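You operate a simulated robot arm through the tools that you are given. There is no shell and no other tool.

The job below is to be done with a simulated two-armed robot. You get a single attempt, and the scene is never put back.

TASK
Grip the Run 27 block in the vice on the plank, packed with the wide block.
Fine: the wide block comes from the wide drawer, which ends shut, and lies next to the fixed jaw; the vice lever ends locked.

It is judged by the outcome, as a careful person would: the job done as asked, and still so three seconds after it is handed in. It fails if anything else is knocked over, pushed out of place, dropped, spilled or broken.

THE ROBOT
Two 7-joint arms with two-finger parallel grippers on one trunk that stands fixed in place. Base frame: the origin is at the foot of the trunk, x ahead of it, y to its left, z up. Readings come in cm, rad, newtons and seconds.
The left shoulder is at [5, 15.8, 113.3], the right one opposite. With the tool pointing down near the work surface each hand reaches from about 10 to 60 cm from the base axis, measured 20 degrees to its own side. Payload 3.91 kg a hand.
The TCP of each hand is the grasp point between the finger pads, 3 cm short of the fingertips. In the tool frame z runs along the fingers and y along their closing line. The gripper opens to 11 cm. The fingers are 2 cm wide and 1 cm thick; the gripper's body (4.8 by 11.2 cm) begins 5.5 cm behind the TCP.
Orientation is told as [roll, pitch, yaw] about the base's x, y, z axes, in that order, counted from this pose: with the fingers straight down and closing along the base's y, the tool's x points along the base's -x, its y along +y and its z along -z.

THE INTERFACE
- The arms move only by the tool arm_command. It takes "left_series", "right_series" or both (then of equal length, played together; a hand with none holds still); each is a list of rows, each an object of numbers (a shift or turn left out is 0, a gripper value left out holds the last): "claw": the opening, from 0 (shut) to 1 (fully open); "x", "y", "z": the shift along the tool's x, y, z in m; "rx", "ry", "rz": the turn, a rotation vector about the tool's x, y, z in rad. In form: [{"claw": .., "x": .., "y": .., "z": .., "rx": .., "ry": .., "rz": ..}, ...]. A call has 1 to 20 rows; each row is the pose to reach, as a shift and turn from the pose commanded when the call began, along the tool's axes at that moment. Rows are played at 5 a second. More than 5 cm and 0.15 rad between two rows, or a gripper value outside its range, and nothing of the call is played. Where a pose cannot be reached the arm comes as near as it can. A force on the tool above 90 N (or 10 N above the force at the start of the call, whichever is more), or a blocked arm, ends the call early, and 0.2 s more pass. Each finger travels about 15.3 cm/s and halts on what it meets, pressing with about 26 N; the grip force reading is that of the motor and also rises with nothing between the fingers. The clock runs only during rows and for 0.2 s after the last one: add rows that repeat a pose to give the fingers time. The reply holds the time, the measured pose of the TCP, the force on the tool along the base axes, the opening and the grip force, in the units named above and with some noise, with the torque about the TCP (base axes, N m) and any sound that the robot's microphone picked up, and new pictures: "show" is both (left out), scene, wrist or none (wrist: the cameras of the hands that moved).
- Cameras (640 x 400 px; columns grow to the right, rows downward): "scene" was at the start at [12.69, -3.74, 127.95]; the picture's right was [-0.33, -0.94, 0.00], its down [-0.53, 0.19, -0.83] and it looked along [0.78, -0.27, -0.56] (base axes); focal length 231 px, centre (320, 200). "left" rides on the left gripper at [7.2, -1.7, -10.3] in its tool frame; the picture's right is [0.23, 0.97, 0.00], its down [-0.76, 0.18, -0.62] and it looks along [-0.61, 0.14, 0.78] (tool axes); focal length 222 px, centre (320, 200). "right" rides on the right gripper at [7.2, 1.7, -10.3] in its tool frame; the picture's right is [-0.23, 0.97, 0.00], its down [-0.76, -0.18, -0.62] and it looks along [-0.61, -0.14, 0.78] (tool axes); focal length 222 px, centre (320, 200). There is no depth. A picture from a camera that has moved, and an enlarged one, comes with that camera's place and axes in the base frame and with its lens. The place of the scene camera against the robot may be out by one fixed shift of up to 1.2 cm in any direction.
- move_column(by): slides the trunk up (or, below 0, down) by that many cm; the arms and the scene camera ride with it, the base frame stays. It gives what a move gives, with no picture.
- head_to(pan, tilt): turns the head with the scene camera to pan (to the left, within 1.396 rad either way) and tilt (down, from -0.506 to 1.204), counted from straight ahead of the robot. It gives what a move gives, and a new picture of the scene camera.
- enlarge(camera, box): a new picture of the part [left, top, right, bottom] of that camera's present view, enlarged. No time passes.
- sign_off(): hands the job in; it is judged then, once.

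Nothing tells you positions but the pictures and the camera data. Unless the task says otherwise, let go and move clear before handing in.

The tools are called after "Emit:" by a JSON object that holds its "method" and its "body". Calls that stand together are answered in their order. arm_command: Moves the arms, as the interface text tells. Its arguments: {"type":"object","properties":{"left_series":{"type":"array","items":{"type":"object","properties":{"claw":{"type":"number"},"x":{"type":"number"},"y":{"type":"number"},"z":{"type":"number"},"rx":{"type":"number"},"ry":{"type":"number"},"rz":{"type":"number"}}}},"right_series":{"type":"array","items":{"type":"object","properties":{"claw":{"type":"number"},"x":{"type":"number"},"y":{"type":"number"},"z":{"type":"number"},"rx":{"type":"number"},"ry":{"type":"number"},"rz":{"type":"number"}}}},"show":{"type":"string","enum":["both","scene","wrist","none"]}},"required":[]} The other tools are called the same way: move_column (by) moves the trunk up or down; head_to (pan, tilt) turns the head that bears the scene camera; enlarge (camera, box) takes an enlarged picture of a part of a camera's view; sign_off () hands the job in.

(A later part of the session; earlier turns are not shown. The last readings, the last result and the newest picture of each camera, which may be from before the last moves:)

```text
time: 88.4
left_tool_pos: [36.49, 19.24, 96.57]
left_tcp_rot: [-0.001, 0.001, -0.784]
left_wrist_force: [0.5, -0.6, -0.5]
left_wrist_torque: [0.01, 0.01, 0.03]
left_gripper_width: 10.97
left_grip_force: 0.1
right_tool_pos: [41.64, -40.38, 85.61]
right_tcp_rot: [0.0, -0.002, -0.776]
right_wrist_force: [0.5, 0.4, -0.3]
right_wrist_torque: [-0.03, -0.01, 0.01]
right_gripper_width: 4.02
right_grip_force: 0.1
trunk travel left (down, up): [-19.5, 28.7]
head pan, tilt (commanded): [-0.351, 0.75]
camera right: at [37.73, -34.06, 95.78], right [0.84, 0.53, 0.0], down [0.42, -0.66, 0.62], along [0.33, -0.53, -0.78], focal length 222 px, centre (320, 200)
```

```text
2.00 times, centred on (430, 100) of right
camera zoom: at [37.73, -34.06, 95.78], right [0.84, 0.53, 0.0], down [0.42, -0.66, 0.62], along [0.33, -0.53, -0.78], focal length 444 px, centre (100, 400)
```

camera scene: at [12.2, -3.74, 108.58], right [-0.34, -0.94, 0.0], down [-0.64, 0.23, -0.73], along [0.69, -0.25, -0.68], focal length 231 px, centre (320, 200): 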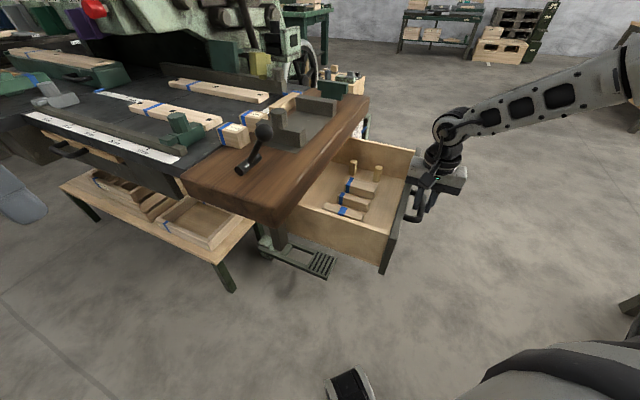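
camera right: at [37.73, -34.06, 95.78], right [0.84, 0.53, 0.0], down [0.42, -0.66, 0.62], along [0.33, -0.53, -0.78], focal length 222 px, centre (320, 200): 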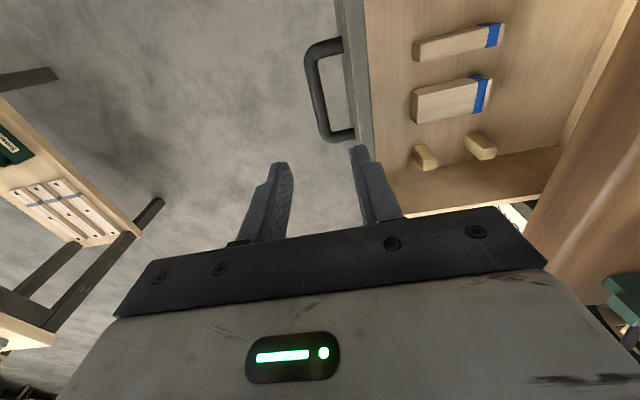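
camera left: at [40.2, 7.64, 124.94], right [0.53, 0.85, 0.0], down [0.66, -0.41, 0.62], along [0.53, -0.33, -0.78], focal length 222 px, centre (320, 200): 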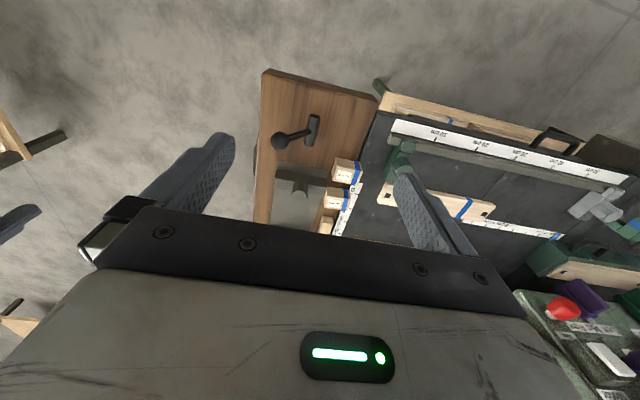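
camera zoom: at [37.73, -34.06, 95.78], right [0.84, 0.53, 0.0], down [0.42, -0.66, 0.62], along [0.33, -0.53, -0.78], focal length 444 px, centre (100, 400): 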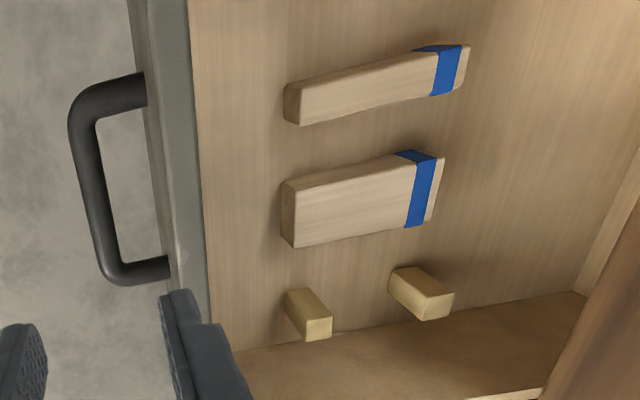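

Wide block now at U 60.9–64.7, V 13.4–22.2. I'll tilt the hand 0.5 rad toward +U (closing along V, gripping the block by its ends) and move above it with the gripper fully open.

Emit:
{"method": "arm_command", "body": {"right_series": [{"x": 0.001, "y": 0.034, "z": 0.01, "ry": -0.1, "rz": 0.002, "claw": 0.6}, {"x": 0.002, "y": 0.068, "z": 0.02, "ry": -0.2, "rz": 0.004, "claw": 0.8}, {"x": 0.004, "y": 0.102, "z": 0.032, "ry": -0.3, "rz": 0.006, "claw": 1.0}, {"x": 0.005, "y": 0.136, "z": 0.044, "ry": -0.4, "rz": 0.008, "claw": 1.0}, {"x": 0.006, "y": 0.169, "z": 0.056, "ry": -0.5, "rz": 0.009, "claw": 1.0}, {"x": 0.006, "y": 0.169, "z": 0.056, "ry": -0.5, "rz": 0.009, "claw": 1.0}], "show": "both"}}

Emit:
{"method": "enlarge", "body": {"camera": "right", "box": [160, 0, 480, 200]}}

```text
time: 89.8
left_tool_pos: [36.39, 19.15, 96.6]
left_tcp_rot: [0.0, 0.0, -0.784]
left_wrist_force: [0.0, 0.4, -0.1]
left_wrist_torque: [-0.02, 0.0, -0.02]
left_gripper_width: 11.01
left_grip_force: 0.0
right_tool_pos: [52.86, -27.99, 79.77]
right_tcp_rot: [0.003, -0.502, -0.788]
right_wrist_force: [-0.5, 0.8, -0.4]
right_wrist_torque: [0.0, -0.02, -0.02]
right_gripper_width: 11.0
right_grip_force: 0.0
trunk travel left (down, up): [-19.5, 28.7]
head pan, tilt (commanded): [-0.351, 0.75]
camera scene: at [12.13, -3.64, 108.61], right [-0.34, -0.94, 0.0], down [-0.64, 0.23, -0.73], along [0.69, -0.25, -0.68], focal length 231 px, centre (320, 200)
camera right: at [46.24, -18.65, 85.26], right [0.83, 0.55, 0.11], down [0.13, -0.39, 0.91], along [0.54, -0.74, -0.39], focal length 222 px, centre (320, 200)
```

scene: 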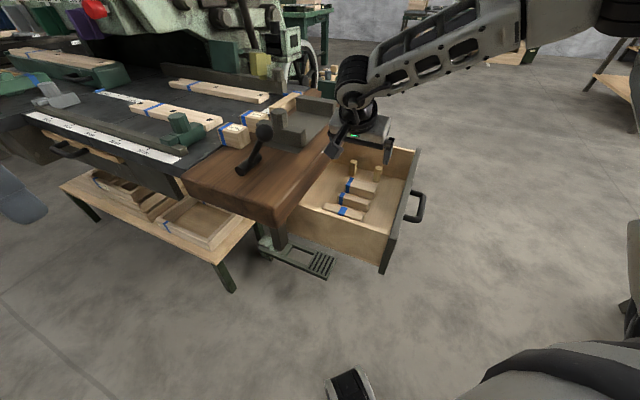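
right: 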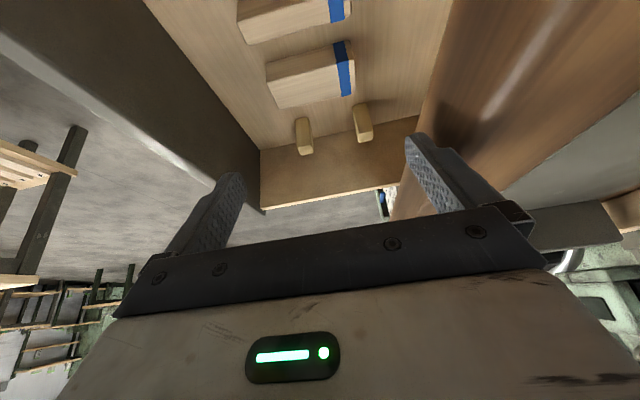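

```text
2.00 times, centred on (320, 100) of right
camera zoom: at [46.24, -18.65, 85.26], right [0.83, 0.55, 0.11], down [0.13, -0.39, 0.91], along [0.54, -0.74, -0.39], focal length 444 px, centre (320, 400)
```

zoom: 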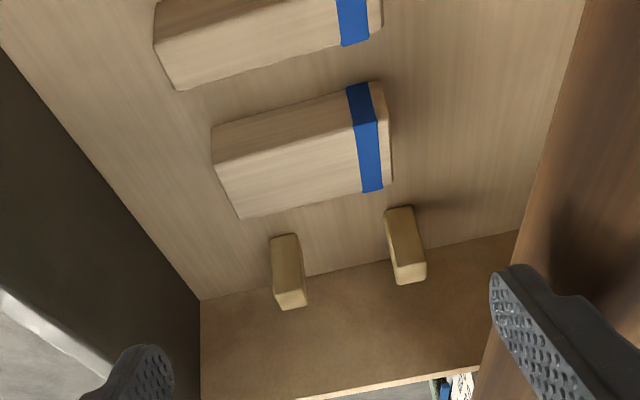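

Positions agree. Descending along the fingers toward the block, stopping just above to verify.

Emit:
{"method": "arm_command", "body": {"right_series": [{"x": 0.02, "y": 0.0016, "z": 0.02}, {"x": 0.0287, "y": 0.0016, "z": 0.06}, {"x": 0.0287, "y": 0.0016, "z": 0.09}, {"x": 0.0287, "y": 0.0016, "z": 0.115}, {"x": 0.0287, "y": 0.0016, "z": 0.115}], "show": "both"}}

Emit:
{"method": "enlarge", "body": {"camera": "right", "box": [140, 20, 500, 240]}}

```text
time: 91.0
left_tool_pos: [36.33, 19.16, 96.58]
left_tcp_rot: [-0.001, 0.001, -0.783]
left_wrist_force: [0.8, 0.0, 0.0]
left_wrist_torque: [-0.03, -0.02, 0.0]
left_gripper_width: 11.0
left_grip_force: 0.1
right_tool_pos: [54.06, -30.83, 69.54]
right_tcp_rot: [0.004, -0.501, -0.788]
right_wrist_force: [-0.2, -0.4, 0.2]
right_wrist_torque: [0.03, 0.0, -0.01]
right_gripper_width: 11.0
right_grip_force: 0.0
right hand out of reach, approached as far as the arm can: row 3, 4, 5
trunk travel left (down, up): [-19.5, 28.7]
head pan, tilt (commanded): [-0.351, 0.75]
camera scene: at [12.12, -3.65, 108.61], right [-0.34, -0.94, 0.0], down [-0.64, 0.23, -0.73], along [0.69, -0.25, -0.68], focal length 231 px, centre (320, 200)
camera right: at [47.42, -21.62, 74.96], right [0.83, 0.55, 0.11], down [0.13, -0.39, 0.91], along [0.54, -0.74, -0.39], focal length 222 px, centre (320, 200)
```

scene: 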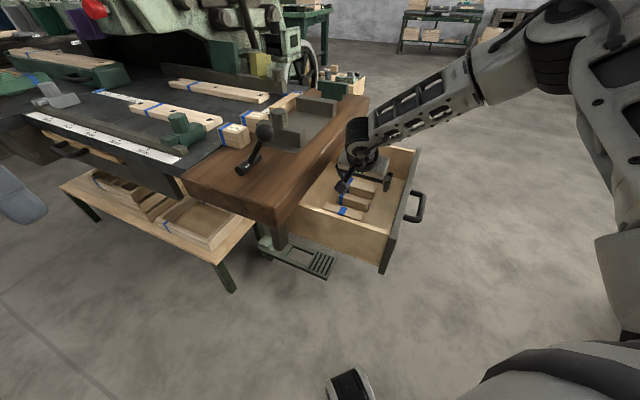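
right: 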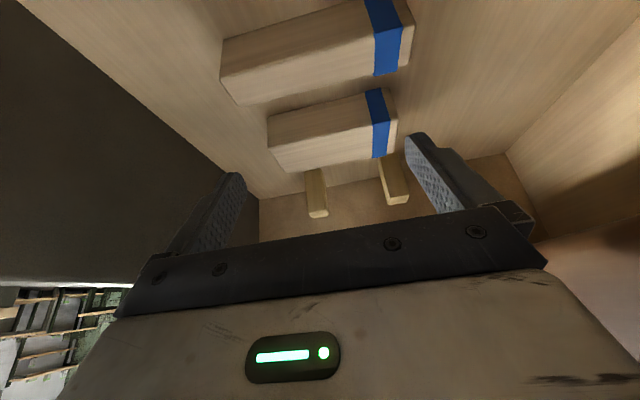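

```text
1.78 times, centred on (320, 130) of right
camera zoom: at [47.42, -21.62, 74.96], right [0.83, 0.55, 0.11], down [0.13, -0.39, 0.91], along [0.54, -0.74, -0.39], focal length 395 px, centre (320, 324)
```

zoom: 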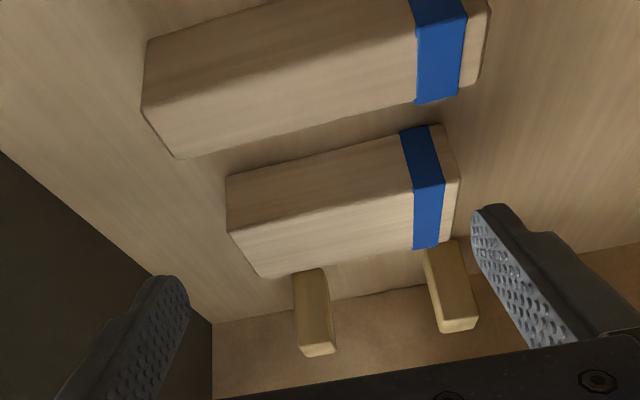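

The hand is slightly limited at this low height. I'll back up, lower the trunk by 12 cm so the forearm is flatter, and approach again.

Emit:
{"method": "arm_command", "body": {"right_series": [{"z": -0.04, "y": 0.006}, {"z": -0.08, "y": 0.012}, {"z": -0.12, "y": 0.012}, {"z": -0.16, "y": 0.012}, {"z": -0.16, "y": 0.012}], "show": "none"}}

Emit:
{"method": "move_column", "body": {"by": -12}}

```text
time: 92.2
left_tool_pos: [36.38, 19.23, 96.55]
left_tcp_rot: [-0.001, -0.001, -0.783]
left_wrist_force: [0.0, 0.1, -0.8]
left_wrist_torque: [0.0, 0.01, 0.03]
left_gripper_width: 11.0
left_grip_force: 0.1
right_tool_pos: [49.31, -24.67, 83.6]
right_tcp_rot: [0.002, -0.5, -0.786]
right_wrist_force: [0.3, -0.4, -0.7]
right_wrist_torque: [0.01, -0.02, -0.02]
right_gripper_width: 10.99
right_grip_force: 0.0
trunk travel left (down, up): [-19.5, 28.7]
head pan, tilt (commanded): [-0.351, 0.75]
```

```text
time: 93.7
left_tool_pos: [36.43, 19.24, 84.54]
left_tcp_rot: [0.0, 0.001, -0.784]
left_wrist_force: [-0.3, -0.1, 0.6]
left_wrist_torque: [-0.03, -0.02, -0.01]
left_gripper_width: 11.03
left_grip_force: 0.0
right_tool_pos: [49.34, -24.64, 71.59]
right_tcp_rot: [0.003, -0.502, -0.788]
right_wrist_force: [0.0, 0.1, 0.1]
right_wrist_torque: [-0.01, -0.02, 0.04]
right_gripper_width: 10.99
right_grip_force: 0.1
trunk travel left (down, up): [-7.5, 40.7]
head pan, tilt (commanded): [-0.351, 0.75]
```

Emit:
{"method": "arm_command", "body": {"right_series": [{"x": -0.03, "y": 0.002}, {"x": -0.0533, "y": 0.0025, "z": 0.01}, {"x": -0.0533, "y": 0.0025, "z": 0.045}, {"x": -0.0533, "y": 0.0025, "z": 0.075}, {"x": -0.0533, "y": 0.0025, "z": 0.075}], "show": "both"}}

Emit:
{"method": "enlarge", "body": {"camera": "right", "box": [140, 20, 500, 240]}}

```text
time: 94.9
left_tool_pos: [36.47, 19.17, 84.49]
left_tcp_rot: [0.001, -0.001, -0.784]
left_wrist_force: [-0.5, 0.0, 0.7]
left_wrist_torque: [0.03, -0.03, 0.0]
left_gripper_width: 10.99
left_grip_force: 0.0
right_tool_pos: [55.42, -30.34, 67.35]
right_tcp_rot: [0.006, -0.503, -0.787]
right_wrist_force: [0.4, -0.3, -1.0]
right_wrist_torque: [-0.02, 0.04, 0.0]
right_gripper_width: 11.0
right_grip_force: 0.0
trunk travel left (down, up): [-7.5, 40.7]
head pan, tilt (commanded): [-0.351, 0.75]
camera scene: at [12.12, -3.65, 96.61], right [-0.34, -0.94, 0.0], down [-0.64, 0.23, -0.73], along [0.69, -0.25, -0.68], focal length 231 px, centre (320, 200)
camera right: at [48.88, -21.12, 72.9], right [0.83, 0.55, 0.11], down [0.13, -0.39, 0.91], along [0.54, -0.74, -0.39], focal length 222 px, centre (320, 200)
```

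scene: 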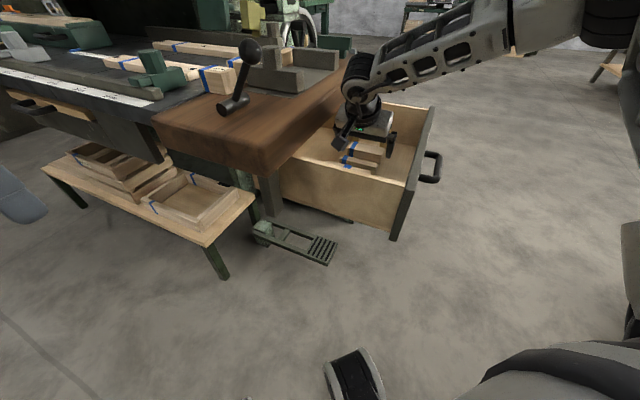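
right: 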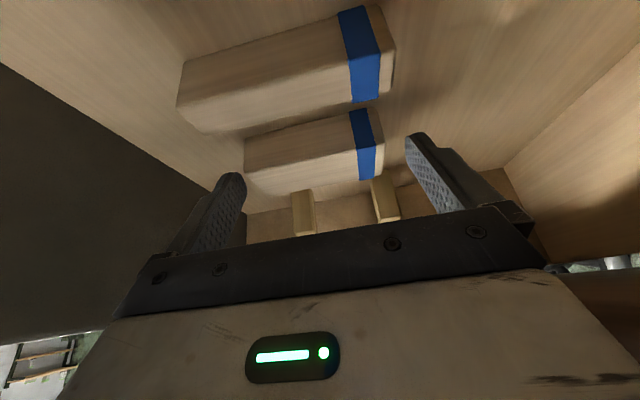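

```text
1.78 times, centred on (320, 130) of right
camera zoom: at [48.88, -21.12, 72.9], right [0.83, 0.55, 0.11], down [0.13, -0.39, 0.91], along [0.54, -0.74, -0.39], focal length 395 px, centre (320, 324)
```

zoom: 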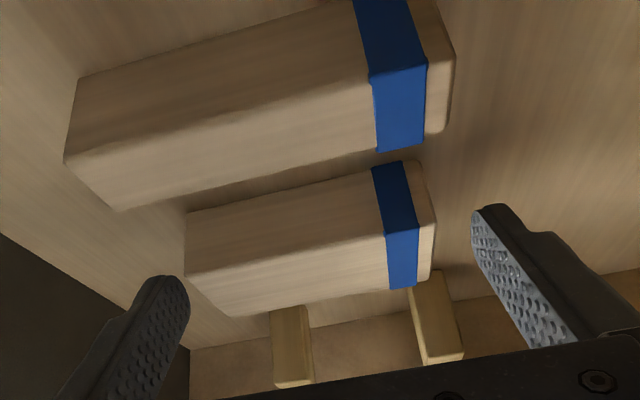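

Aligned: about 1 cm clearance at each end. Final 2.7 cm and closing.

Emit:
{"method": "arm_command", "body": {"right_series": [{"z": 0.014}, {"z": 0.027}, {"z": 0.027}, {"z": 0.027, "claw": 0.85}, {"z": 0.027, "claw": 0.7}, {"z": 0.027, "claw": 0.6}, {"z": 0.027, "claw": 0.6}], "show": "wrist"}}

```text
time: 96.5
left_tool_pos: [36.34, 19.35, 84.64]
left_tcp_rot: [0.001, -0.003, -0.782]
left_wrist_force: [-0.3, -0.3, 0.0]
left_wrist_torque: [0.0, 0.02, -0.04]
left_gripper_width: 11.01
left_grip_force: 0.0
right_tool_pos: [56.29, -31.22, 65.58]
right_tcp_rot: [0.007, -0.51, -0.788]
right_wrist_force: [3.4, -0.9, 28.3]
right_wrist_torque: [-1.07, 0.81, 0.4]
right_gripper_width: 8.93
right_grip_force: 26.2
trunk travel left (down, up): [-7.5, 40.7]
head pan, tilt (commanded): [-0.351, 0.75]
camera right: at [49.72, -21.93, 71.0], right [0.83, 0.55, 0.12], down [0.13, -0.38, 0.91], along [0.55, -0.74, -0.39], focal length 222 px, centre (320, 200)
```

right: 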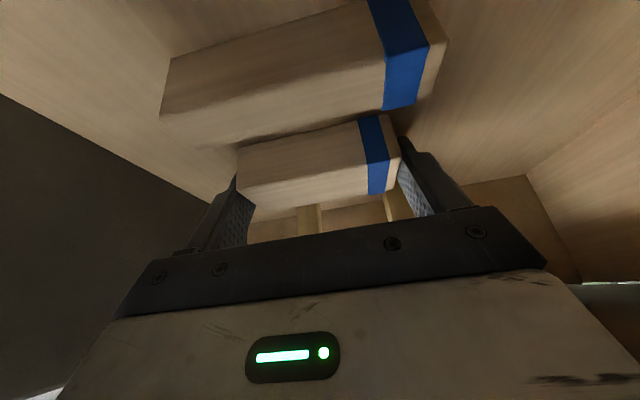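

Block gripped (8.93 cm between pads). Lifting straight up.

Emit:
{"method": "arm_command", "body": {"right_series": [{"x": -0.0048, "z": -0.0088, "claw": 0.55}, {"x": -0.0144, "z": -0.0263, "claw": 0.55}, {"x": -0.0289, "z": -0.0526, "claw": 0.55}, {"x": -0.0433, "z": -0.079, "claw": 0.55}, {"x": -0.0577, "z": -0.105, "claw": 0.55}, {"x": -0.0577, "z": -0.105, "claw": 0.55}], "show": "both"}}

```text
time: 97.9
left_tool_pos: [36.42, 19.02, 84.51]
left_tcp_rot: [0.001, -0.002, -0.784]
left_wrist_force: [-0.1, 0.0, -0.9]
left_wrist_torque: [0.0, -0.02, 0.02]
left_gripper_width: 10.99
left_grip_force: 0.1
right_tool_pos: [56.3, -31.28, 77.11]
right_tcp_rot: [0.002, -0.502, -0.787]
right_wrist_force: [0.7, -0.1, -1.2]
right_wrist_torque: [0.01, 0.0, 0.01]
right_gripper_width: 8.93
right_grip_force: 25.7
trunk travel left (down, up): [-7.5, 40.7]
head pan, tilt (commanded): [-0.351, 0.75]
camera scene: at [12.11, -3.64, 96.61], right [-0.34, -0.94, 0.0], down [-0.64, 0.23, -0.73], along [0.69, -0.25, -0.68], focal length 231 px, centre (320, 200)
camera right: at [49.66, -22.09, 82.56], right [0.83, 0.55, 0.11], down [0.13, -0.39, 0.91], along [0.54, -0.74, -0.39], focal length 222 px, centre (320, 200)
```

scene: 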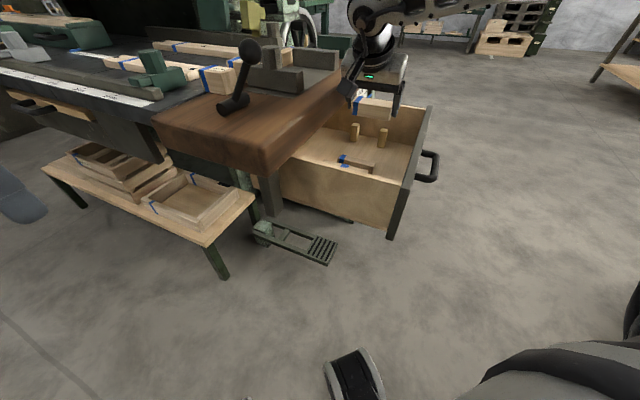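
right: 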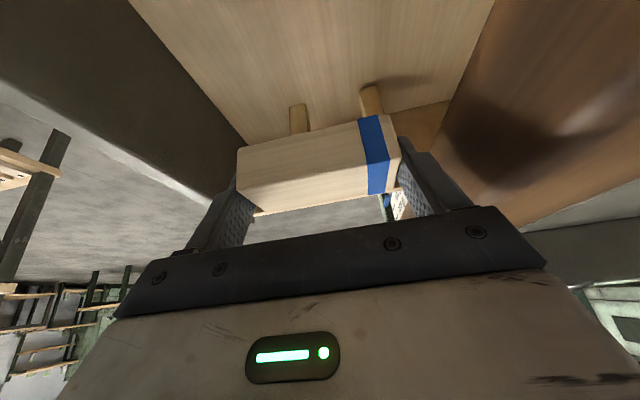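

The block is firmly held. I'll raise the trunk 20 cm and send the left hand over the near end of the plank to measure the vice accurately with its wrist camera.

Emit:
{"method": "move_column", "body": {"by": 20}}

Emit:
{"method": "arm_command", "body": {"left_series": [{"x": -0.045, "y": -0.005, "z": 0.0, "ry": -0.07}, {"x": -0.09, "y": -0.01, "z": 0.006, "ry": -0.14}, {"x": -0.136, "y": -0.014, "z": 0.014, "ry": -0.21}, {"x": -0.182, "y": -0.019, "z": 0.022, "ry": -0.28}, {"x": -0.227, "y": -0.024, "z": 0.03, "ry": -0.35}, {"x": -0.273, "y": -0.028, "z": 0.038, "ry": -0.42}, {"x": -0.318, "y": -0.033, "z": 0.045, "ry": -0.5}, {"x": -0.318, "y": -0.033, "z": 0.045, "ry": -0.5}], "show": "both"}}

```text
time: 100.1
left_tool_pos: [36.49, 19.12, 104.68]
left_tcp_rot: [-0.002, 0.001, -0.783]
left_wrist_force: [0.4, 0.3, -0.1]
left_wrist_torque: [-0.01, 0.0, 0.02]
left_gripper_width: 10.99
left_grip_force: 0.1
right_tool_pos: [56.28, -31.27, 97.05]
right_tcp_rot: [0.003, -0.5, -0.786]
right_wrist_force: [-0.1, -0.9, 0.9]
right_wrist_torque: [0.02, -0.02, 0.01]
right_gripper_width: 8.93
right_grip_force: 26.1
trunk travel left (down, up): [-27.5, 20.7]
head pan, tilt (commanded): [-0.351, 0.75]
```

```text
time: 101.9
left_tool_pos: [56.56, -5.64, 99.65]
left_tcp_rot: [-0.001, -0.501, -0.785]
left_wrist_force: [0.0, 0.1, 0.4]
left_wrist_torque: [0.0, -0.03, 0.01]
left_gripper_width: 10.99
left_grip_force: 0.1
right_tool_pos: [56.34, -31.42, 97.2]
right_tcp_rot: [0.003, -0.501, -0.785]
right_wrist_force: [0.2, -0.1, -0.5]
right_wrist_torque: [0.05, -0.02, 0.02]
right_gripper_width: 8.93
right_grip_force: 26.2
trunk travel left (down, up): [-27.5, 20.7]
head pan, tilt (commanded): [-0.351, 0.75]
camera scene: at [12.12, -3.66, 116.61], right [-0.34, -0.94, 0.0], down [-0.64, 0.23, -0.73], along [0.69, -0.25, -0.68], focal length 231 px, centre (320, 200)
camera left: at [47.38, 1.24, 105.27], right [0.55, 0.83, -0.11], down [0.39, -0.14, 0.91], along [0.74, -0.54, -0.39], focal length 222 px, centre (320, 200)
```

scene: 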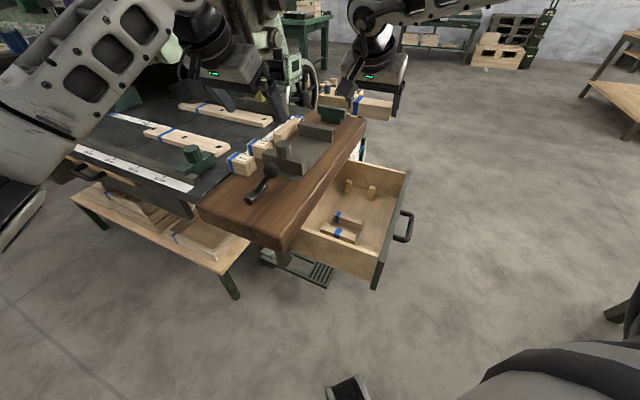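
left: 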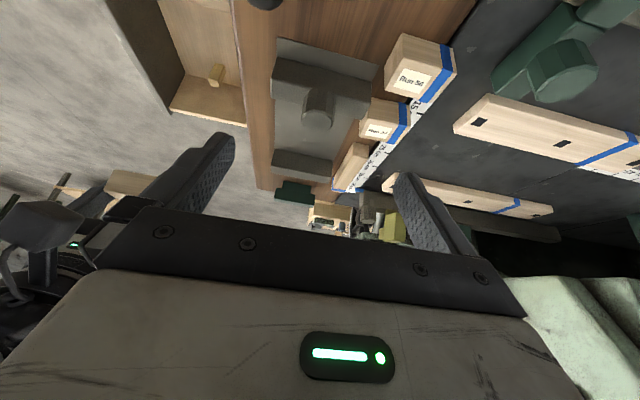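

Excellent view of the vice. Zooming for measurement.

Emit:
{"method": "enlarge", "body": {"camera": "left", "box": [250, 20, 450, 150]}}

Emit:
{"method": "enlarge", "body": {"camera": "left", "box": [250, 110, 410, 210]}}

```text
3.08 times, centred on (350, 85) of left
camera zoom: at [47.38, 1.24, 105.27], right [0.55, 0.83, -0.11], down [0.39, -0.14, 0.91], along [0.74, -0.54, -0.39], focal length 684 px, centre (228, 554)
```

zoom: 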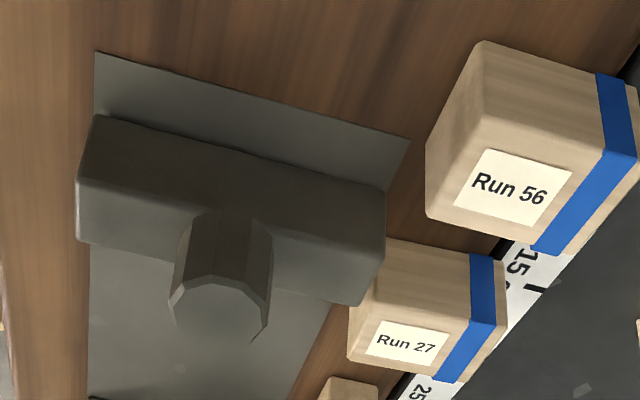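

```text
4.00 times, centred on (330, 160) of left
camera zoom: at [47.38, 1.24, 105.27], right [0.55, 0.83, -0.11], down [0.39, -0.14, 0.91], along [0.74, -0.54, -0.39], focal length 888 px, centre (280, 360)
```

zoom: 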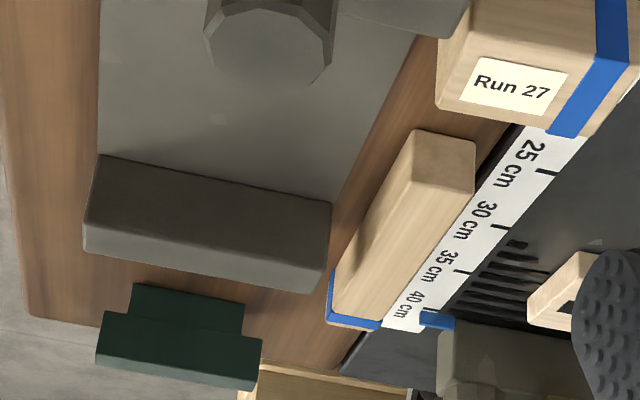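

Vice measured: fixed jaw face U≈71.6 (V 30–42), moving jaw U 52–54.7, Run 27 U 54–58, V 42.6–48.5, jaw tops z≈83.3. I'll withdraw the left hand, then carry the block over the vice.

Emit:
{"method": "arm_command", "body": {"left_series": [{"x": 0.034, "y": 0.003, "z": -0.027}, {"x": 0.067, "y": 0.006, "z": -0.055}, {"x": 0.1, "y": 0.008, "z": -0.082}, {"x": 0.134, "y": 0.011, "z": -0.11}, {"x": 0.167, "y": 0.014, "z": -0.137}, {"x": 0.167, "y": 0.014, "z": -0.137}], "show": "none"}}

Emit:
{"method": "arm_command", "body": {"right_series": [{"y": 0.04}, {"y": 0.08}, {"y": 0.12}, {"y": 0.16}, {"y": 0.182}, {"y": 0.182}], "show": "both"}}

```text
time: 103.3
left_tool_pos: [42.54, 10.58, 103.88]
left_tcp_rot: [0.001, -0.5, -0.784]
left_wrist_force: [0.0, -0.5, 0.1]
left_wrist_torque: [0.01, 0.02, -0.04]
left_gripper_width: 11.01
left_grip_force: 0.1
right_tool_pos: [56.22, -31.26, 97.04]
right_tcp_rot: [0.002, -0.502, -0.786]
right_wrist_force: [-0.3, -0.6, -0.3]
right_wrist_torque: [-0.02, 0.02, 0.0]
right_gripper_width: 8.91
right_grip_force: 25.8
trunk travel left (down, up): [-27.5, 20.7]
head pan, tilt (commanded): [-0.351, 0.75]
```

```text
time: 104.7
left_tool_pos: [42.59, 10.46, 103.85]
left_tcp_rot: [-0.001, -0.501, -0.783]
left_wrist_force: [-0.4, 0.5, 0.3]
left_wrist_torque: [0.02, 0.01, -0.02]
left_gripper_width: 11.01
left_grip_force: 0.0
right_tool_pos: [59.12, -26.8, 96.94]
right_tcp_rot: [0.003, -0.501, -0.788]
right_wrist_force: [0.8, 0.6, -0.6]
right_wrist_torque: [0.01, 0.04, 0.02]
right_gripper_width: 8.9
right_grip_force: 25.9
right hand out of reach, approached as far as the arm can: row 2, 3, 4, 5, 6
trunk travel left (down, up): [-27.5, 20.7]
head pan, tilt (commanded): [-0.351, 0.75]
camera scene: at [12.12, -3.65, 116.61], right [-0.34, -0.94, 0.0], down [-0.64, 0.23, -0.73], along [0.69, -0.25, -0.68], focal length 231 px, centre (320, 200)
camera right: at [52.42, -17.45, 102.32], right [0.83, 0.55, 0.11], down [0.13, -0.39, 0.91], along [0.54, -0.74, -0.39], focal length 222 px, centre (320, 200)
```

scene: 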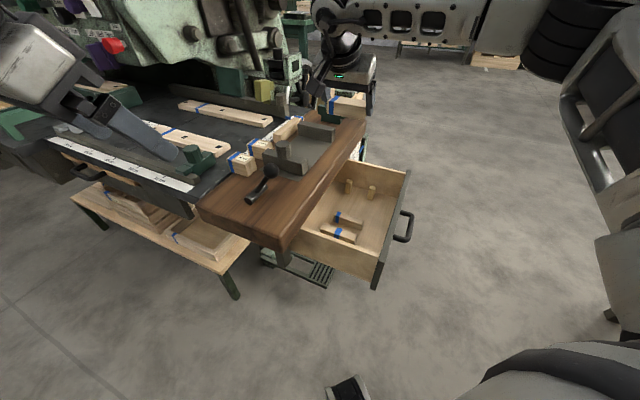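
right: 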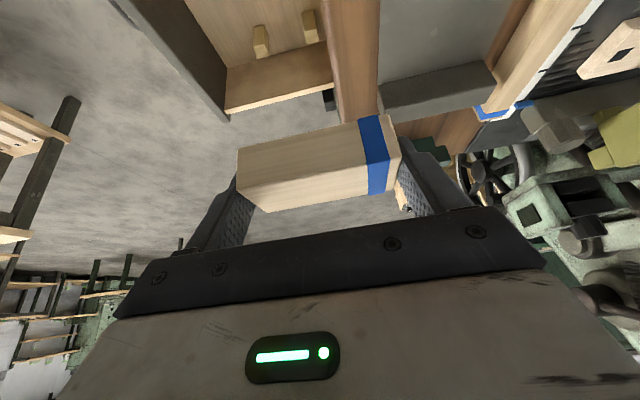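

Out of reach with this tilt. Increasing the tilt toward +U to extend reach, then trying again.

Emit:
{"method": "arm_command", "body": {"right_series": [{"ry": -0.13}, {"ry": -0.26}, {"ry": -0.39}, {"ry": -0.39}], "show": "none"}}

Emit:
{"method": "arm_command", "body": {"right_series": [{"y": 0.03}, {"y": 0.06}, {"y": 0.09}, {"y": 0.12}, {"y": 0.13}, {"y": 0.13}], "show": "none"}}

```text
time: 105.7
left_tool_pos: [42.61, 10.36, 103.99]
left_tcp_rot: [0.001, -0.499, -0.784]
left_wrist_force: [-0.1, -0.5, 0.5]
left_wrist_torque: [0.0, -0.01, 0.0]
left_gripper_width: 11.01
left_grip_force: 0.1
right_tool_pos: [59.03, -26.69, 96.96]
right_tcp_rot: [0.005, -0.895, -0.791]
right_wrist_force: [0.2, 0.1, 0.4]
right_wrist_torque: [-0.02, 0.01, 0.01]
right_gripper_width: 8.94
right_grip_force: 25.7
trunk travel left (down, up): [-27.5, 20.7]
head pan, tilt (commanded): [-0.351, 0.75]
```

```text
time: 107.1
left_tool_pos: [42.53, 10.6, 103.82]
left_tcp_rot: [0.0, -0.5, -0.785]
left_wrist_force: [0.7, -0.9, -0.2]
left_wrist_torque: [-0.03, -0.01, 0.04]
left_gripper_width: 10.98
left_grip_force: 0.0
right_tool_pos: [59.23, -26.62, 98.08]
right_tcp_rot: [0.005, -0.892, -0.786]
right_wrist_force: [0.2, -0.3, 0.0]
right_wrist_torque: [0.0, -0.03, 0.0]
right_gripper_width: 8.93
right_grip_force: 26.0
right hand out of reach, approached as far as the arm can: row 1, 2, 3, 4, 5, 6
trunk travel left (down, up): [-27.5, 20.7]
head pan, tilt (commanded): [-0.351, 0.75]
```

The limit is how far the wrist can swing inward; pointing the hand more straight ahead should help. Rotating azimuth toward straight ahead and testing.

Emit:
{"method": "arm_command", "body": {"right_series": [{"rx": -0.093, "rz": -0.075}, {"rx": -0.187, "rz": -0.151}, {"rx": -0.28, "rz": -0.226}, {"rx": -0.373, "rz": -0.301}, {"rx": -0.467, "rz": -0.377}, {"rx": -0.467, "rz": -0.377}], "show": "none"}}

```text
time: 108.5
left_tool_pos: [42.68, 10.52, 103.81]
left_tcp_rot: [0.001, -0.498, -0.782]
left_wrist_force: [0.0, -0.3, 0.2]
left_wrist_torque: [0.01, -0.03, 0.01]
left_gripper_width: 11.01
left_grip_force: 0.1
right_tool_pos: [59.54, -26.79, 97.82]
right_tcp_rot: [0.005, -0.892, -0.187]
right_wrist_force: [-0.1, 0.4, -0.4]
right_wrist_torque: [-0.02, -0.02, 0.01]
right_gripper_width: 8.94
right_grip_force: 26.2
trunk travel left (down, up): [-27.5, 20.7]
head pan, tilt (commanded): [-0.351, 0.75]
```

Emit:
{"method": "arm_command", "body": {"right_series": [{"x": -0.009, "y": 0.024, "z": 0.0145}, {"x": -0.018, "y": 0.049, "z": 0.029}, {"x": -0.027, "y": 0.073, "z": 0.0435}, {"x": -0.0365, "y": 0.0974, "z": 0.058}, {"x": -0.0365, "y": 0.0974, "z": 0.058}], "show": "both"}}

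```text
time: 109.7
left_tool_pos: [42.58, 10.47, 103.75]
left_tcp_rot: [0.001, -0.5, -0.784]
left_wrist_force: [-0.5, -0.6, -0.3]
left_wrist_torque: [0.01, 0.01, -0.03]
left_gripper_width: 11.0
left_grip_force: 0.0
right_tool_pos: [65.38, -21.07, 97.21]
right_tcp_rot: [0.005, -0.894, -0.19]
right_wrist_force: [1.1, -0.5, -0.2]
right_wrist_torque: [0.0, 0.02, 0.0]
right_gripper_width: 8.93
right_grip_force: 25.9
right hand out of reach, approached as far as the arm can: row 3, 4, 5
trunk travel left (down, up): [-27.5, 20.7]
head pan, tilt (commanded): [-0.351, 0.75]
camera scene: at [12.11, -3.64, 116.61], right [-0.34, -0.94, 0.0], down [-0.64, 0.23, -0.73], along [0.69, -0.25, -0.68], focal length 231 px, centre (320, 200)
camera right: at [53.4, -17.04, 97.92], right [0.32, 0.93, 0.18], down [-0.04, -0.17, 0.98], along [0.95, -0.32, -0.02], focal length 222 px, centre (320, 200)
```

scene: 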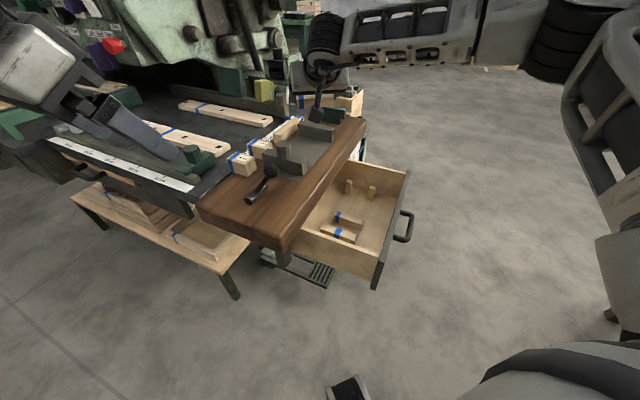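
right: 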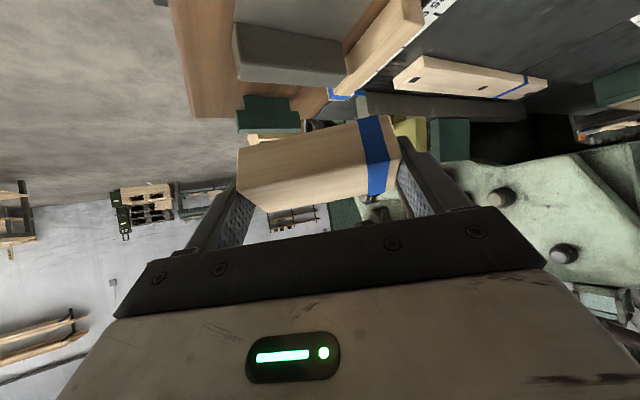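

Let me retract the right hand (with the block) to its safe spot and test how far the left arm can reach over the vice.

Emit:
{"method": "arm_command", "body": {"right_series": [{"x": 0.009, "y": -0.025, "z": -0.02}, {"x": 0.018, "y": -0.05, "z": -0.04}, {"x": 0.027, "y": -0.075, "z": -0.06}, {"x": 0.036, "y": -0.1, "z": -0.08}, {"x": 0.036, "y": -0.12, "z": -0.1}, {"x": 0.036, "y": -0.12, "z": -0.1}], "left_series": [{"x": -0.03, "y": 0.01, "z": 0.03}, {"x": -0.06, "y": 0.02, "z": 0.055}, {"x": -0.09, "y": 0.03, "z": 0.08}, {"x": -0.12, "y": 0.045, "z": 0.1}, {"x": -0.15, "y": 0.055, "z": 0.12}, {"x": -0.15, "y": 0.055, "z": 0.12}], "show": "none"}}

```text
time: 111.1
left_tool_pos: [59.64, 0.67, 100.66]
left_tcp_rot: [0.002, -0.499, -0.785]
left_wrist_force: [0.6, 0.2, 0.2]
left_wrist_torque: [0.01, 0.0, 0.01]
left_gripper_width: 11.0
left_grip_force: 0.1
right_tool_pos: [53.22, -31.24, 100.82]
right_tcp_rot: [0.004, -0.892, -0.187]
right_wrist_force: [-0.4, 0.1, -0.9]
right_wrist_torque: [0.01, -0.01, 0.0]
right_gripper_width: 8.93
right_grip_force: 26.7
trunk travel left (down, up): [-27.5, 20.7]
head pan, tilt (commanded): [-0.351, 0.75]
```

Emit:
{"method": "arm_command", "body": {"left_series": [{"x": -0.021, "y": 0.009, "z": 0.026}, {"x": -0.042, "y": 0.017, "z": 0.051}, {"x": -0.063, "y": 0.026, "z": 0.077}, {"x": -0.063, "y": 0.026, "z": 0.077}], "show": "none"}}

```text
time: 112.1
left_tool_pos: [66.08, -2.79, 97.59]
left_tcp_rot: [0.001, -0.499, -0.786]
left_wrist_force: [-0.6, 0.4, -0.1]
left_wrist_torque: [0.02, -0.01, -0.01]
left_gripper_width: 11.0
left_grip_force: 0.1
left hand out of reach, approached as far as the arm can: row 3, 4
right_tool_pos: [53.27, -31.2, 100.98]
right_tcp_rot: [0.004, -0.893, -0.19]
right_wrist_force: [0.4, -1.0, -0.6]
right_wrist_torque: [0.04, 0.0, -0.01]
right_gripper_width: 8.93
right_grip_force: 26.0
trunk travel left (down, up): [-27.5, 20.7]
head pan, tilt (commanded): [-0.351, 0.75]
```

The left arm reaches about 56 cm shoulder-to-wrist. For the right arm, a higher shoulder may help it extend. Raising the trunk and testing.

Emit:
{"method": "move_column", "body": {"by": 18}}

Emit:
{"method": "arm_command", "body": {"right_series": [{"x": 0.0235, "z": 0.019}, {"x": 0.047, "z": 0.038}, {"x": 0.07, "z": 0.0565}, {"x": 0.0935, "z": 0.0755}, {"x": 0.117, "z": 0.0945}, {"x": 0.14, "z": 0.113}, {"x": 0.14, "z": 0.113}], "left_series": [{"x": 0.03, "z": -0.02}, {"x": 0.06, "z": -0.04}, {"x": 0.09, "z": -0.06}, {"x": 0.12, "z": -0.08}, {"x": 0.15, "z": -0.1}, {"x": 0.18, "z": -0.12}, {"x": 0.18, "z": -0.12}], "show": "scene"}}

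```text
time: 114.1
left_tool_pos: [66.17, -2.88, 115.45]
left_tcp_rot: [0.001, -0.499, -0.783]
left_wrist_force: [0.2, -0.2, 0.6]
left_wrist_torque: [0.02, 0.03, -0.01]
left_gripper_width: 11.0
left_grip_force: 0.0
right_tool_pos: [53.28, -31.21, 118.88]
right_tcp_rot: [0.002, -0.894, -0.188]
right_wrist_force: [0.1, -0.1, -0.7]
right_wrist_torque: [0.01, 0.03, -0.03]
right_gripper_width: 8.91
right_grip_force: 26.2
trunk travel left (down, up): [-45.5, 2.7]
head pan, tilt (commanded): [-0.351, 0.75]
```

```text
time: 115.7
left_tool_pos: [50.77, 12.56, 117.52]
left_tcp_rot: [-0.001, -0.498, -0.784]
left_wrist_force: [0.3, -0.2, 0.2]
left_wrist_torque: [-0.02, -0.03, -0.02]
left_gripper_width: 11.01
left_grip_force: 0.1
right_tool_pos: [53.28, -31.18, 100.86]
right_tcp_rot: [0.004, -0.894, -0.19]
right_wrist_force: [0.3, 0.3, -1.1]
right_wrist_torque: [0.01, 0.02, 0.0]
right_gripper_width: 8.94
right_grip_force: 26.0
trunk travel left (down, up): [-45.5, 2.7]
head pan, tilt (commanded): [-0.351, 0.75]
camera scene: at [12.12, -3.67, 134.61], right [-0.34, -0.94, 0.0], down [-0.64, 0.23, -0.73], along [0.69, -0.25, -0.68], focal length 231 px, centre (320, 200)
```

scene: 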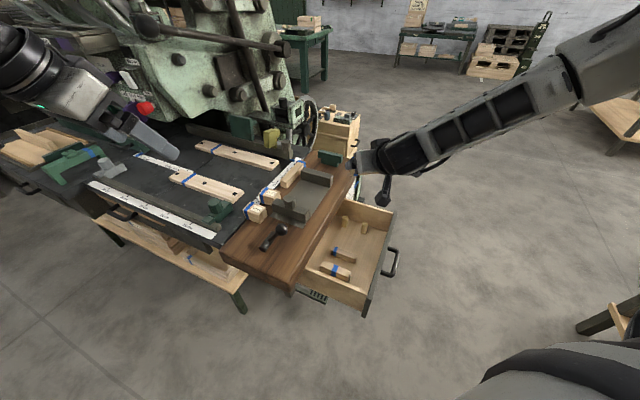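

Emit:
{"method": "arm_command", "body": {"right_series": [{"x": -0.009, "y": 0.0304, "z": 0.0237}, {"x": -0.018, "y": 0.0608, "z": 0.0474}, {"x": -0.027, "y": 0.0912, "z": 0.0711}, {"x": -0.0365, "y": 0.1216, "z": 0.0948}, {"x": -0.0456, "y": 0.152, "z": 0.1185}, {"x": -0.0456, "y": 0.152, "z": 0.1185}], "show": "scene"}}

```text
time: 117.1
left_tool_pos: [50.64, 12.48, 117.58]
left_tcp_rot: [-0.001, -0.5, -0.782]
left_wrist_force: [-0.5, -0.1, 0.4]
left_wrist_torque: [0.03, 0.0, 0.0]
left_gripper_width: 11.0
left_grip_force: 0.1
right_tool_pos: [61.54, -23.83, 102.51]
right_tcp_rot: [0.005, -0.895, -0.189]
right_wrist_force: [-0.5, -0.2, 0.0]
right_wrist_torque: [-0.02, 0.01, 0.04]
right_gripper_width: 8.94
right_grip_force: 26.4
right hand out of reach, approached as far as the arm can: row 3, 4, 5, 6
trunk travel left (down, up): [-45.5, 2.7]
head pan, tilt (commanded): [-0.351, 0.75]
camera scene: at [12.13, -3.66, 134.61], right [-0.34, -0.94, 0.0], down [-0.64, 0.23, -0.73], along [0.69, -0.25, -0.68], focal length 231 px, centre (320, 200)
```

scene: 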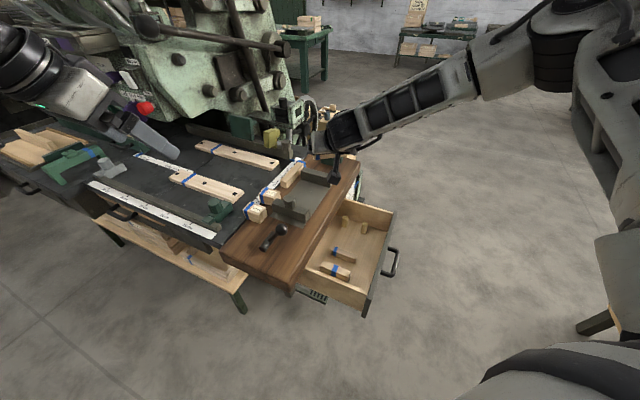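

Higher trunk is worse. The right arm's natural posture points roughly straight ahead/inward. I'll lower the trunk again and test the reach over the vice with the hand pointing ahead-left instead (block still held).

Emit:
{"method": "arm_command", "body": {"right_series": [{"x": 0.01, "y": -0.01, "z": -0.03}, {"x": 0.02, "y": -0.02, "z": -0.06}, {"x": 0.03, "y": -0.03, "z": -0.09}, {"x": 0.03, "y": -0.03, "z": -0.09}], "show": "none"}}

Emit:
{"method": "move_column", "body": {"by": -14}}

Emit:
{"method": "arm_command", "body": {"right_series": [{"ry": 0.12}, {"ry": 0.24}, {"ry": 0.36}, {"ry": 0.48}, {"ry": 0.6}, {"ry": 0.72}, {"ry": 0.84}, {"ry": 0.89}, {"ry": 0.89}], "show": "none"}}

```text
time: 118.1
left_tool_pos: [50.83, 12.58, 117.52]
left_tcp_rot: [0.001, -0.499, -0.783]
left_wrist_force: [-0.8, 0.4, -0.7]
left_wrist_torque: [0.01, 0.01, -0.02]
left_gripper_width: 11.01
left_grip_force: 0.1
right_tool_pos: [51.94, -25.2, 106.15]
right_tcp_rot: [0.003, -0.894, -0.188]
right_wrist_force: [0.2, 0.2, -0.5]
right_wrist_torque: [0.02, 0.02, -0.01]
right_gripper_width: 8.97
right_grip_force: 26.2
trunk travel left (down, up): [-45.5, 2.7]
head pan, tilt (commanded): [-0.351, 0.75]
```

```text
time: 119.8
left_tool_pos: [50.76, 12.64, 103.56]
left_tcp_rot: [-0.003, -0.502, -0.785]
left_wrist_force: [0.7, 1.2, -0.5]
left_wrist_torque: [-0.03, 0.0, 0.0]
left_gripper_width: 11.01
left_grip_force: 0.0
right_tool_pos: [51.95, -25.19, 92.22]
right_tcp_rot: [0.003, -0.893, -0.189]
right_wrist_force: [0.1, -0.6, -1.0]
right_wrist_torque: [-0.02, 0.08, 0.01]
right_gripper_width: 8.91
right_grip_force: 26.0
trunk travel left (down, up): [-31.5, 16.7]
head pan, tilt (commanded): [-0.351, 0.75]
```

```text
time: 121.8
left_tool_pos: [50.7, 12.5, 103.56]
left_tcp_rot: [-0.001, -0.5, -0.785]
left_wrist_force: [0.8, 0.6, -0.8]
left_wrist_torque: [-0.01, 0.02, 0.02]
left_gripper_width: 10.99
left_grip_force: 0.0
right_tool_pos: [52.04, -25.04, 92.09]
right_tcp_rot: [0.003, -0.002, -0.186]
right_wrist_force: [0.2, 0.0, -0.1]
right_wrist_torque: [0.0, 0.0, 0.02]
right_gripper_width: 8.95
right_grip_force: 26.6
trunk travel left (down, up): [-31.5, 16.7]
head pan, tilt (commanded): [-0.351, 0.75]
```

Emit:
{"method": "arm_command", "body": {"right_series": [{"rz": -0.13, "z": -0.02}, {"rz": -0.26, "z": -0.04}, {"rz": -0.39, "z": -0.05}, {"rz": -0.53, "z": -0.05}, {"rz": -0.53, "z": -0.05}], "show": "none"}}

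Emit:
{"method": "arm_command", "body": {"right_series": [{"ry": -0.12}, {"ry": -0.24}, {"ry": -0.36}, {"ry": -0.48}, {"ry": -0.6}, {"ry": -0.7}, {"ry": -0.7}], "show": "none"}}

```text
time: 123.0
left_tool_pos: [50.76, 12.45, 103.6]
left_tcp_rot: [-0.001, -0.5, -0.784]
left_wrist_force: [-0.2, -0.3, -0.1]
left_wrist_torque: [-0.04, -0.02, 0.04]
left_gripper_width: 11.0
left_grip_force: 0.1
right_tool_pos: [52.05, -25.18, 97.19]
right_tcp_rot: [0.001, -0.002, 0.344]
right_wrist_force: [0.3, -0.4, -0.9]
right_wrist_torque: [-0.03, 0.01, -0.01]
right_gripper_width: 8.95
right_grip_force: 25.7
trunk travel left (down, up): [-31.5, 16.7]
head pan, tilt (commanded): [-0.351, 0.75]
```

```text
time: 124.5
left_tool_pos: [50.69, 12.46, 103.56]
left_tcp_rot: [0.003, -0.498, -0.783]
left_wrist_force: [-0.9, -0.7, -0.4]
left_wrist_torque: [0.02, -0.02, 0.0]
left_gripper_width: 10.98
left_grip_force: 0.0
right_tool_pos: [51.97, -25.21, 97.06]
right_tcp_rot: [0.002, -0.704, 0.343]
right_wrist_force: [1.2, 0.3, -0.9]
right_wrist_torque: [0.01, -0.04, 0.0]
right_gripper_width: 8.93
right_grip_force: 26.0
trunk travel left (down, up): [-31.5, 16.7]
head pan, tilt (commanded): [-0.351, 0.75]
```

Emit:
{"method": "arm_command", "body": {"right_series": [{"x": -0.031, "y": -0.0055, "z": 0.026}, {"x": -0.062, "y": -0.011, "z": 0.052}, {"x": -0.0925, "y": -0.017, "z": 0.0785}, {"x": -0.123, "y": -0.022, "z": 0.105}, {"x": -0.154, "y": -0.028, "z": 0.131}, {"x": -0.154, "y": -0.028, "z": 0.131}], "show": "scene"}}

```text
time: 126.0
left_tool_pos: [50.73, 12.58, 103.63]
left_tcp_rot: [0.001, -0.5, -0.783]
left_wrist_force: [0.4, -0.1, 0.3]
left_wrist_torque: [-0.01, 0.01, -0.04]
left_gripper_width: 10.99
left_grip_force: 0.1
right_tool_pos: [67.29, -22.63, 97.54]
right_tcp_rot: [0.0, -0.706, 0.344]
right_wrist_force: [0.1, -0.3, -1.0]
right_wrist_torque: [-0.02, -0.03, -0.02]
right_gripper_width: 8.92
right_grip_force: 25.8
right hand out of reach, approached as far as the arm can: row 4, 5, 6
trunk travel left (down, up): [-31.5, 16.7]
head pan, tilt (commanded): [-0.351, 0.75]
camera scene: at [12.1, -3.64, 120.61], right [-0.34, -0.94, 0.0], down [-0.64, 0.23, -0.73], along [0.69, -0.25, -0.68], focal length 231 px, centre (320, 200)
```

scene: 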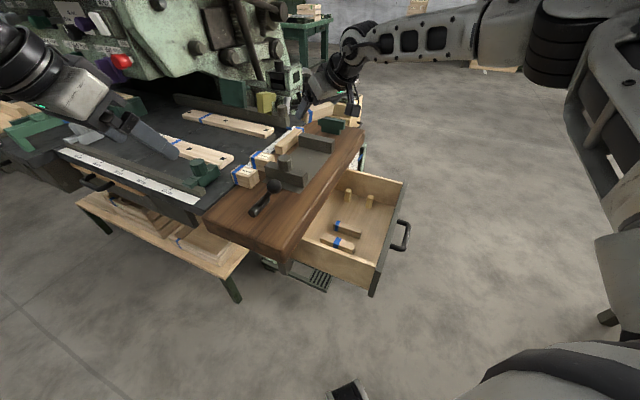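

Reach limit found (wrist ≈51 cm from shoulder). A width-wise grip with the hand pointing ahead (tilt ~0.65) can reach into the vice, so I'll set the block back in the drawer and regrasp it that way. Backing off first.

Emit:
{"method": "arm_command", "body": {"right_series": [{"x": 0.029, "y": 0.002, "z": -0.036}, {"x": 0.058, "y": 0.004, "z": -0.072}, {"x": 0.086, "y": 0.005, "z": -0.108}, {"x": 0.115, "y": 0.007, "z": -0.144}, {"x": 0.115, "y": 0.007, "z": -0.144, "ry": 0.12}, {"x": 0.115, "y": 0.007, "z": -0.144, "ry": 0.24}, {"x": 0.115, "y": 0.007, "z": -0.144, "ry": 0.36}, {"x": 0.115, "y": 0.007, "z": -0.144, "ry": 0.48}, {"x": 0.115, "y": 0.007, "z": -0.144, "ry": 0.6}, {"x": 0.115, "y": 0.007, "z": -0.144, "ry": 0.706}, {"x": 0.115, "y": 0.007, "z": -0.144, "ry": 0.706}], "show": "none"}}

Emit:
{"method": "arm_command", "body": {"right_series": [{"rz": 0.13}, {"rz": 0.26}, {"rz": 0.39}, {"rz": 0.52}, {"rz": 0.65}, {"rz": 0.78}, {"rz": 0.91}, {"rz": 1.03}, {"rz": 1.13}, {"rz": 1.13}], "show": "none"}}

```text
time: 128.3
left_tool_pos: [50.75, 12.62, 103.51]
left_tcp_rot: [0.001, -0.501, -0.782]
left_wrist_force: [-0.6, 1.0, 0.4]
left_wrist_torque: [0.02, -0.02, -0.01]
left_gripper_width: 10.98
left_grip_force: 0.1
right_tool_pos: [49.98, -28.01, 101.06]
right_tcp_rot: [-0.001, 0.003, 0.344]
right_wrist_force: [0.7, -0.2, 0.0]
right_wrist_torque: [-0.03, 0.02, 0.01]
right_gripper_width: 8.96
right_grip_force: 25.8
trunk travel left (down, up): [-31.5, 16.7]
head pan, tilt (commanded): [-0.351, 0.75]
```

```text
time: 130.6
left_tool_pos: [50.73, 12.58, 103.39]
left_tcp_rot: [0.001, -0.499, -0.786]
left_wrist_force: [-0.8, 0.3, -0.3]
left_wrist_torque: [0.0, -0.03, -0.01]
left_gripper_width: 11.03
left_grip_force: 0.0
right_tool_pos: [49.86, -28.12, 101.05]
right_tcp_rot: [-0.001, 0.001, -0.787]
right_wrist_force: [-0.8, 0.4, 0.0]
right_wrist_torque: [0.0, 0.03, 0.0]
right_gripper_width: 8.94
right_grip_force: 25.9
trunk travel left (down, up): [-31.5, 16.7]
head pan, tilt (commanded): [-0.351, 0.75]
```

Emit:
{"method": "arm_command", "body": {"right_series": [{"rz": 0.13}, {"rz": 0.26}, {"rz": 0.4}, {"rz": 0.4, "ry": 0.0}], "show": "none"}}

Emit:
{"method": "arm_command", "body": {"right_series": [{"ry": -0.13}, {"ry": -0.26}, {"ry": -0.39}, {"ry": -0.5}, {"ry": -0.5}], "show": "none"}}

```text
time: 131.6
left_tool_pos: [50.63, 12.53, 103.5]
left_tcp_rot: [0.001, -0.499, -0.784]
left_wrist_force: [-0.8, 0.7, -0.9]
left_wrist_torque: [-0.03, -0.01, 0.02]
left_gripper_width: 11.01
left_grip_force: 0.1
right_tool_pos: [49.79, -28.03, 101.07]
right_tcp_rot: [-0.001, 0.001, -1.189]
right_wrist_force: [-0.8, -0.4, -1.0]
right_wrist_torque: [-0.02, -0.02, -0.02]
right_gripper_width: 8.96
right_grip_force: 25.5
trunk travel left (down, up): [-31.5, 16.7]
head pan, tilt (commanded): [-0.351, 0.75]
```

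```text
time: 132.8
left_tool_pos: [50.68, 12.55, 103.48]
left_tcp_rot: [0.0, -0.499, -0.785]
left_wrist_force: [0.0, 0.5, 0.1]
left_wrist_torque: [-0.01, -0.02, -0.01]
left_gripper_width: 10.97
left_grip_force: 0.1
right_tool_pos: [49.78, -27.96, 101.1]
right_tcp_rot: [-0.003, -0.501, -1.185]
right_wrist_force: [0.2, -0.8, -0.4]
right_wrist_torque: [-0.05, -0.01, -0.03]
right_gripper_width: 8.91
right_grip_force: 26.2
trunk travel left (down, up): [-31.5, 16.7]
head pan, tilt (commanded): [-0.351, 0.75]
```

That orientation is reachable (pointing ~−68°), so I can set the block down in the drawer rotated to suit a straight-ahead regrasp. Lowering the trunk, then moving over the free spot.

Emit:
{"method": "move_column", "body": {"by": -22}}

Emit:
{"method": "head_to", "body": {"pan": -0.5, "tilt": 0.65}}

```text
time: 135.1
left_tool_pos: [50.74, 12.58, 81.51]
left_tcp_rot: [0.002, -0.498, -0.784]
left_wrist_force: [-0.7, 0.5, -0.5]
left_wrist_torque: [0.0, 0.02, -0.01]
left_gripper_width: 11.03
left_grip_force: 0.1
right_tool_pos: [49.95, -28.04, 79.16]
right_tcp_rot: [-0.001, -0.5, -1.184]
right_wrist_force: [-0.1, 0.5, -0.7]
right_wrist_torque: [-0.03, 0.0, 0.01]
right_gripper_width: 8.95
right_grip_force: 26.5
trunk travel left (down, up): [-9.5, 38.7]
head pan, tilt (commanded): [-0.351, 0.75]
```

```text
time: 135.8
left_tool_pos: [50.8, 12.53, 81.5]
left_tcp_rot: [-0.001, -0.499, -0.784]
left_wrist_force: [0.1, 0.4, -0.1]
left_wrist_torque: [0.01, 0.03, 0.0]
left_gripper_width: 11.01
left_grip_force: 0.1
right_tool_pos: [49.89, -28.03, 79.13]
right_tcp_rot: [-0.002, -0.5, -1.185]
right_wrist_force: [0.5, -0.1, -0.7]
right_wrist_torque: [-0.03, -0.02, 0.06]
right_gripper_width: 8.96
right_grip_force: 26.2
trunk travel left (down, up): [-9.5, 38.7]
head pan, tilt (commanded): [-0.499, 0.649]
camera scene: at [11.96, -4.95, 99.47], right [-0.48, -0.88, 0.0], down [-0.53, 0.29, -0.8], along [0.7, -0.38, -0.6], focal length 231 px, centre (320, 200)
```

scene: 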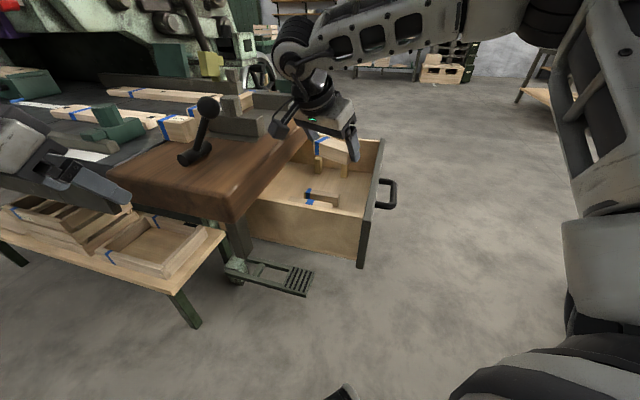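

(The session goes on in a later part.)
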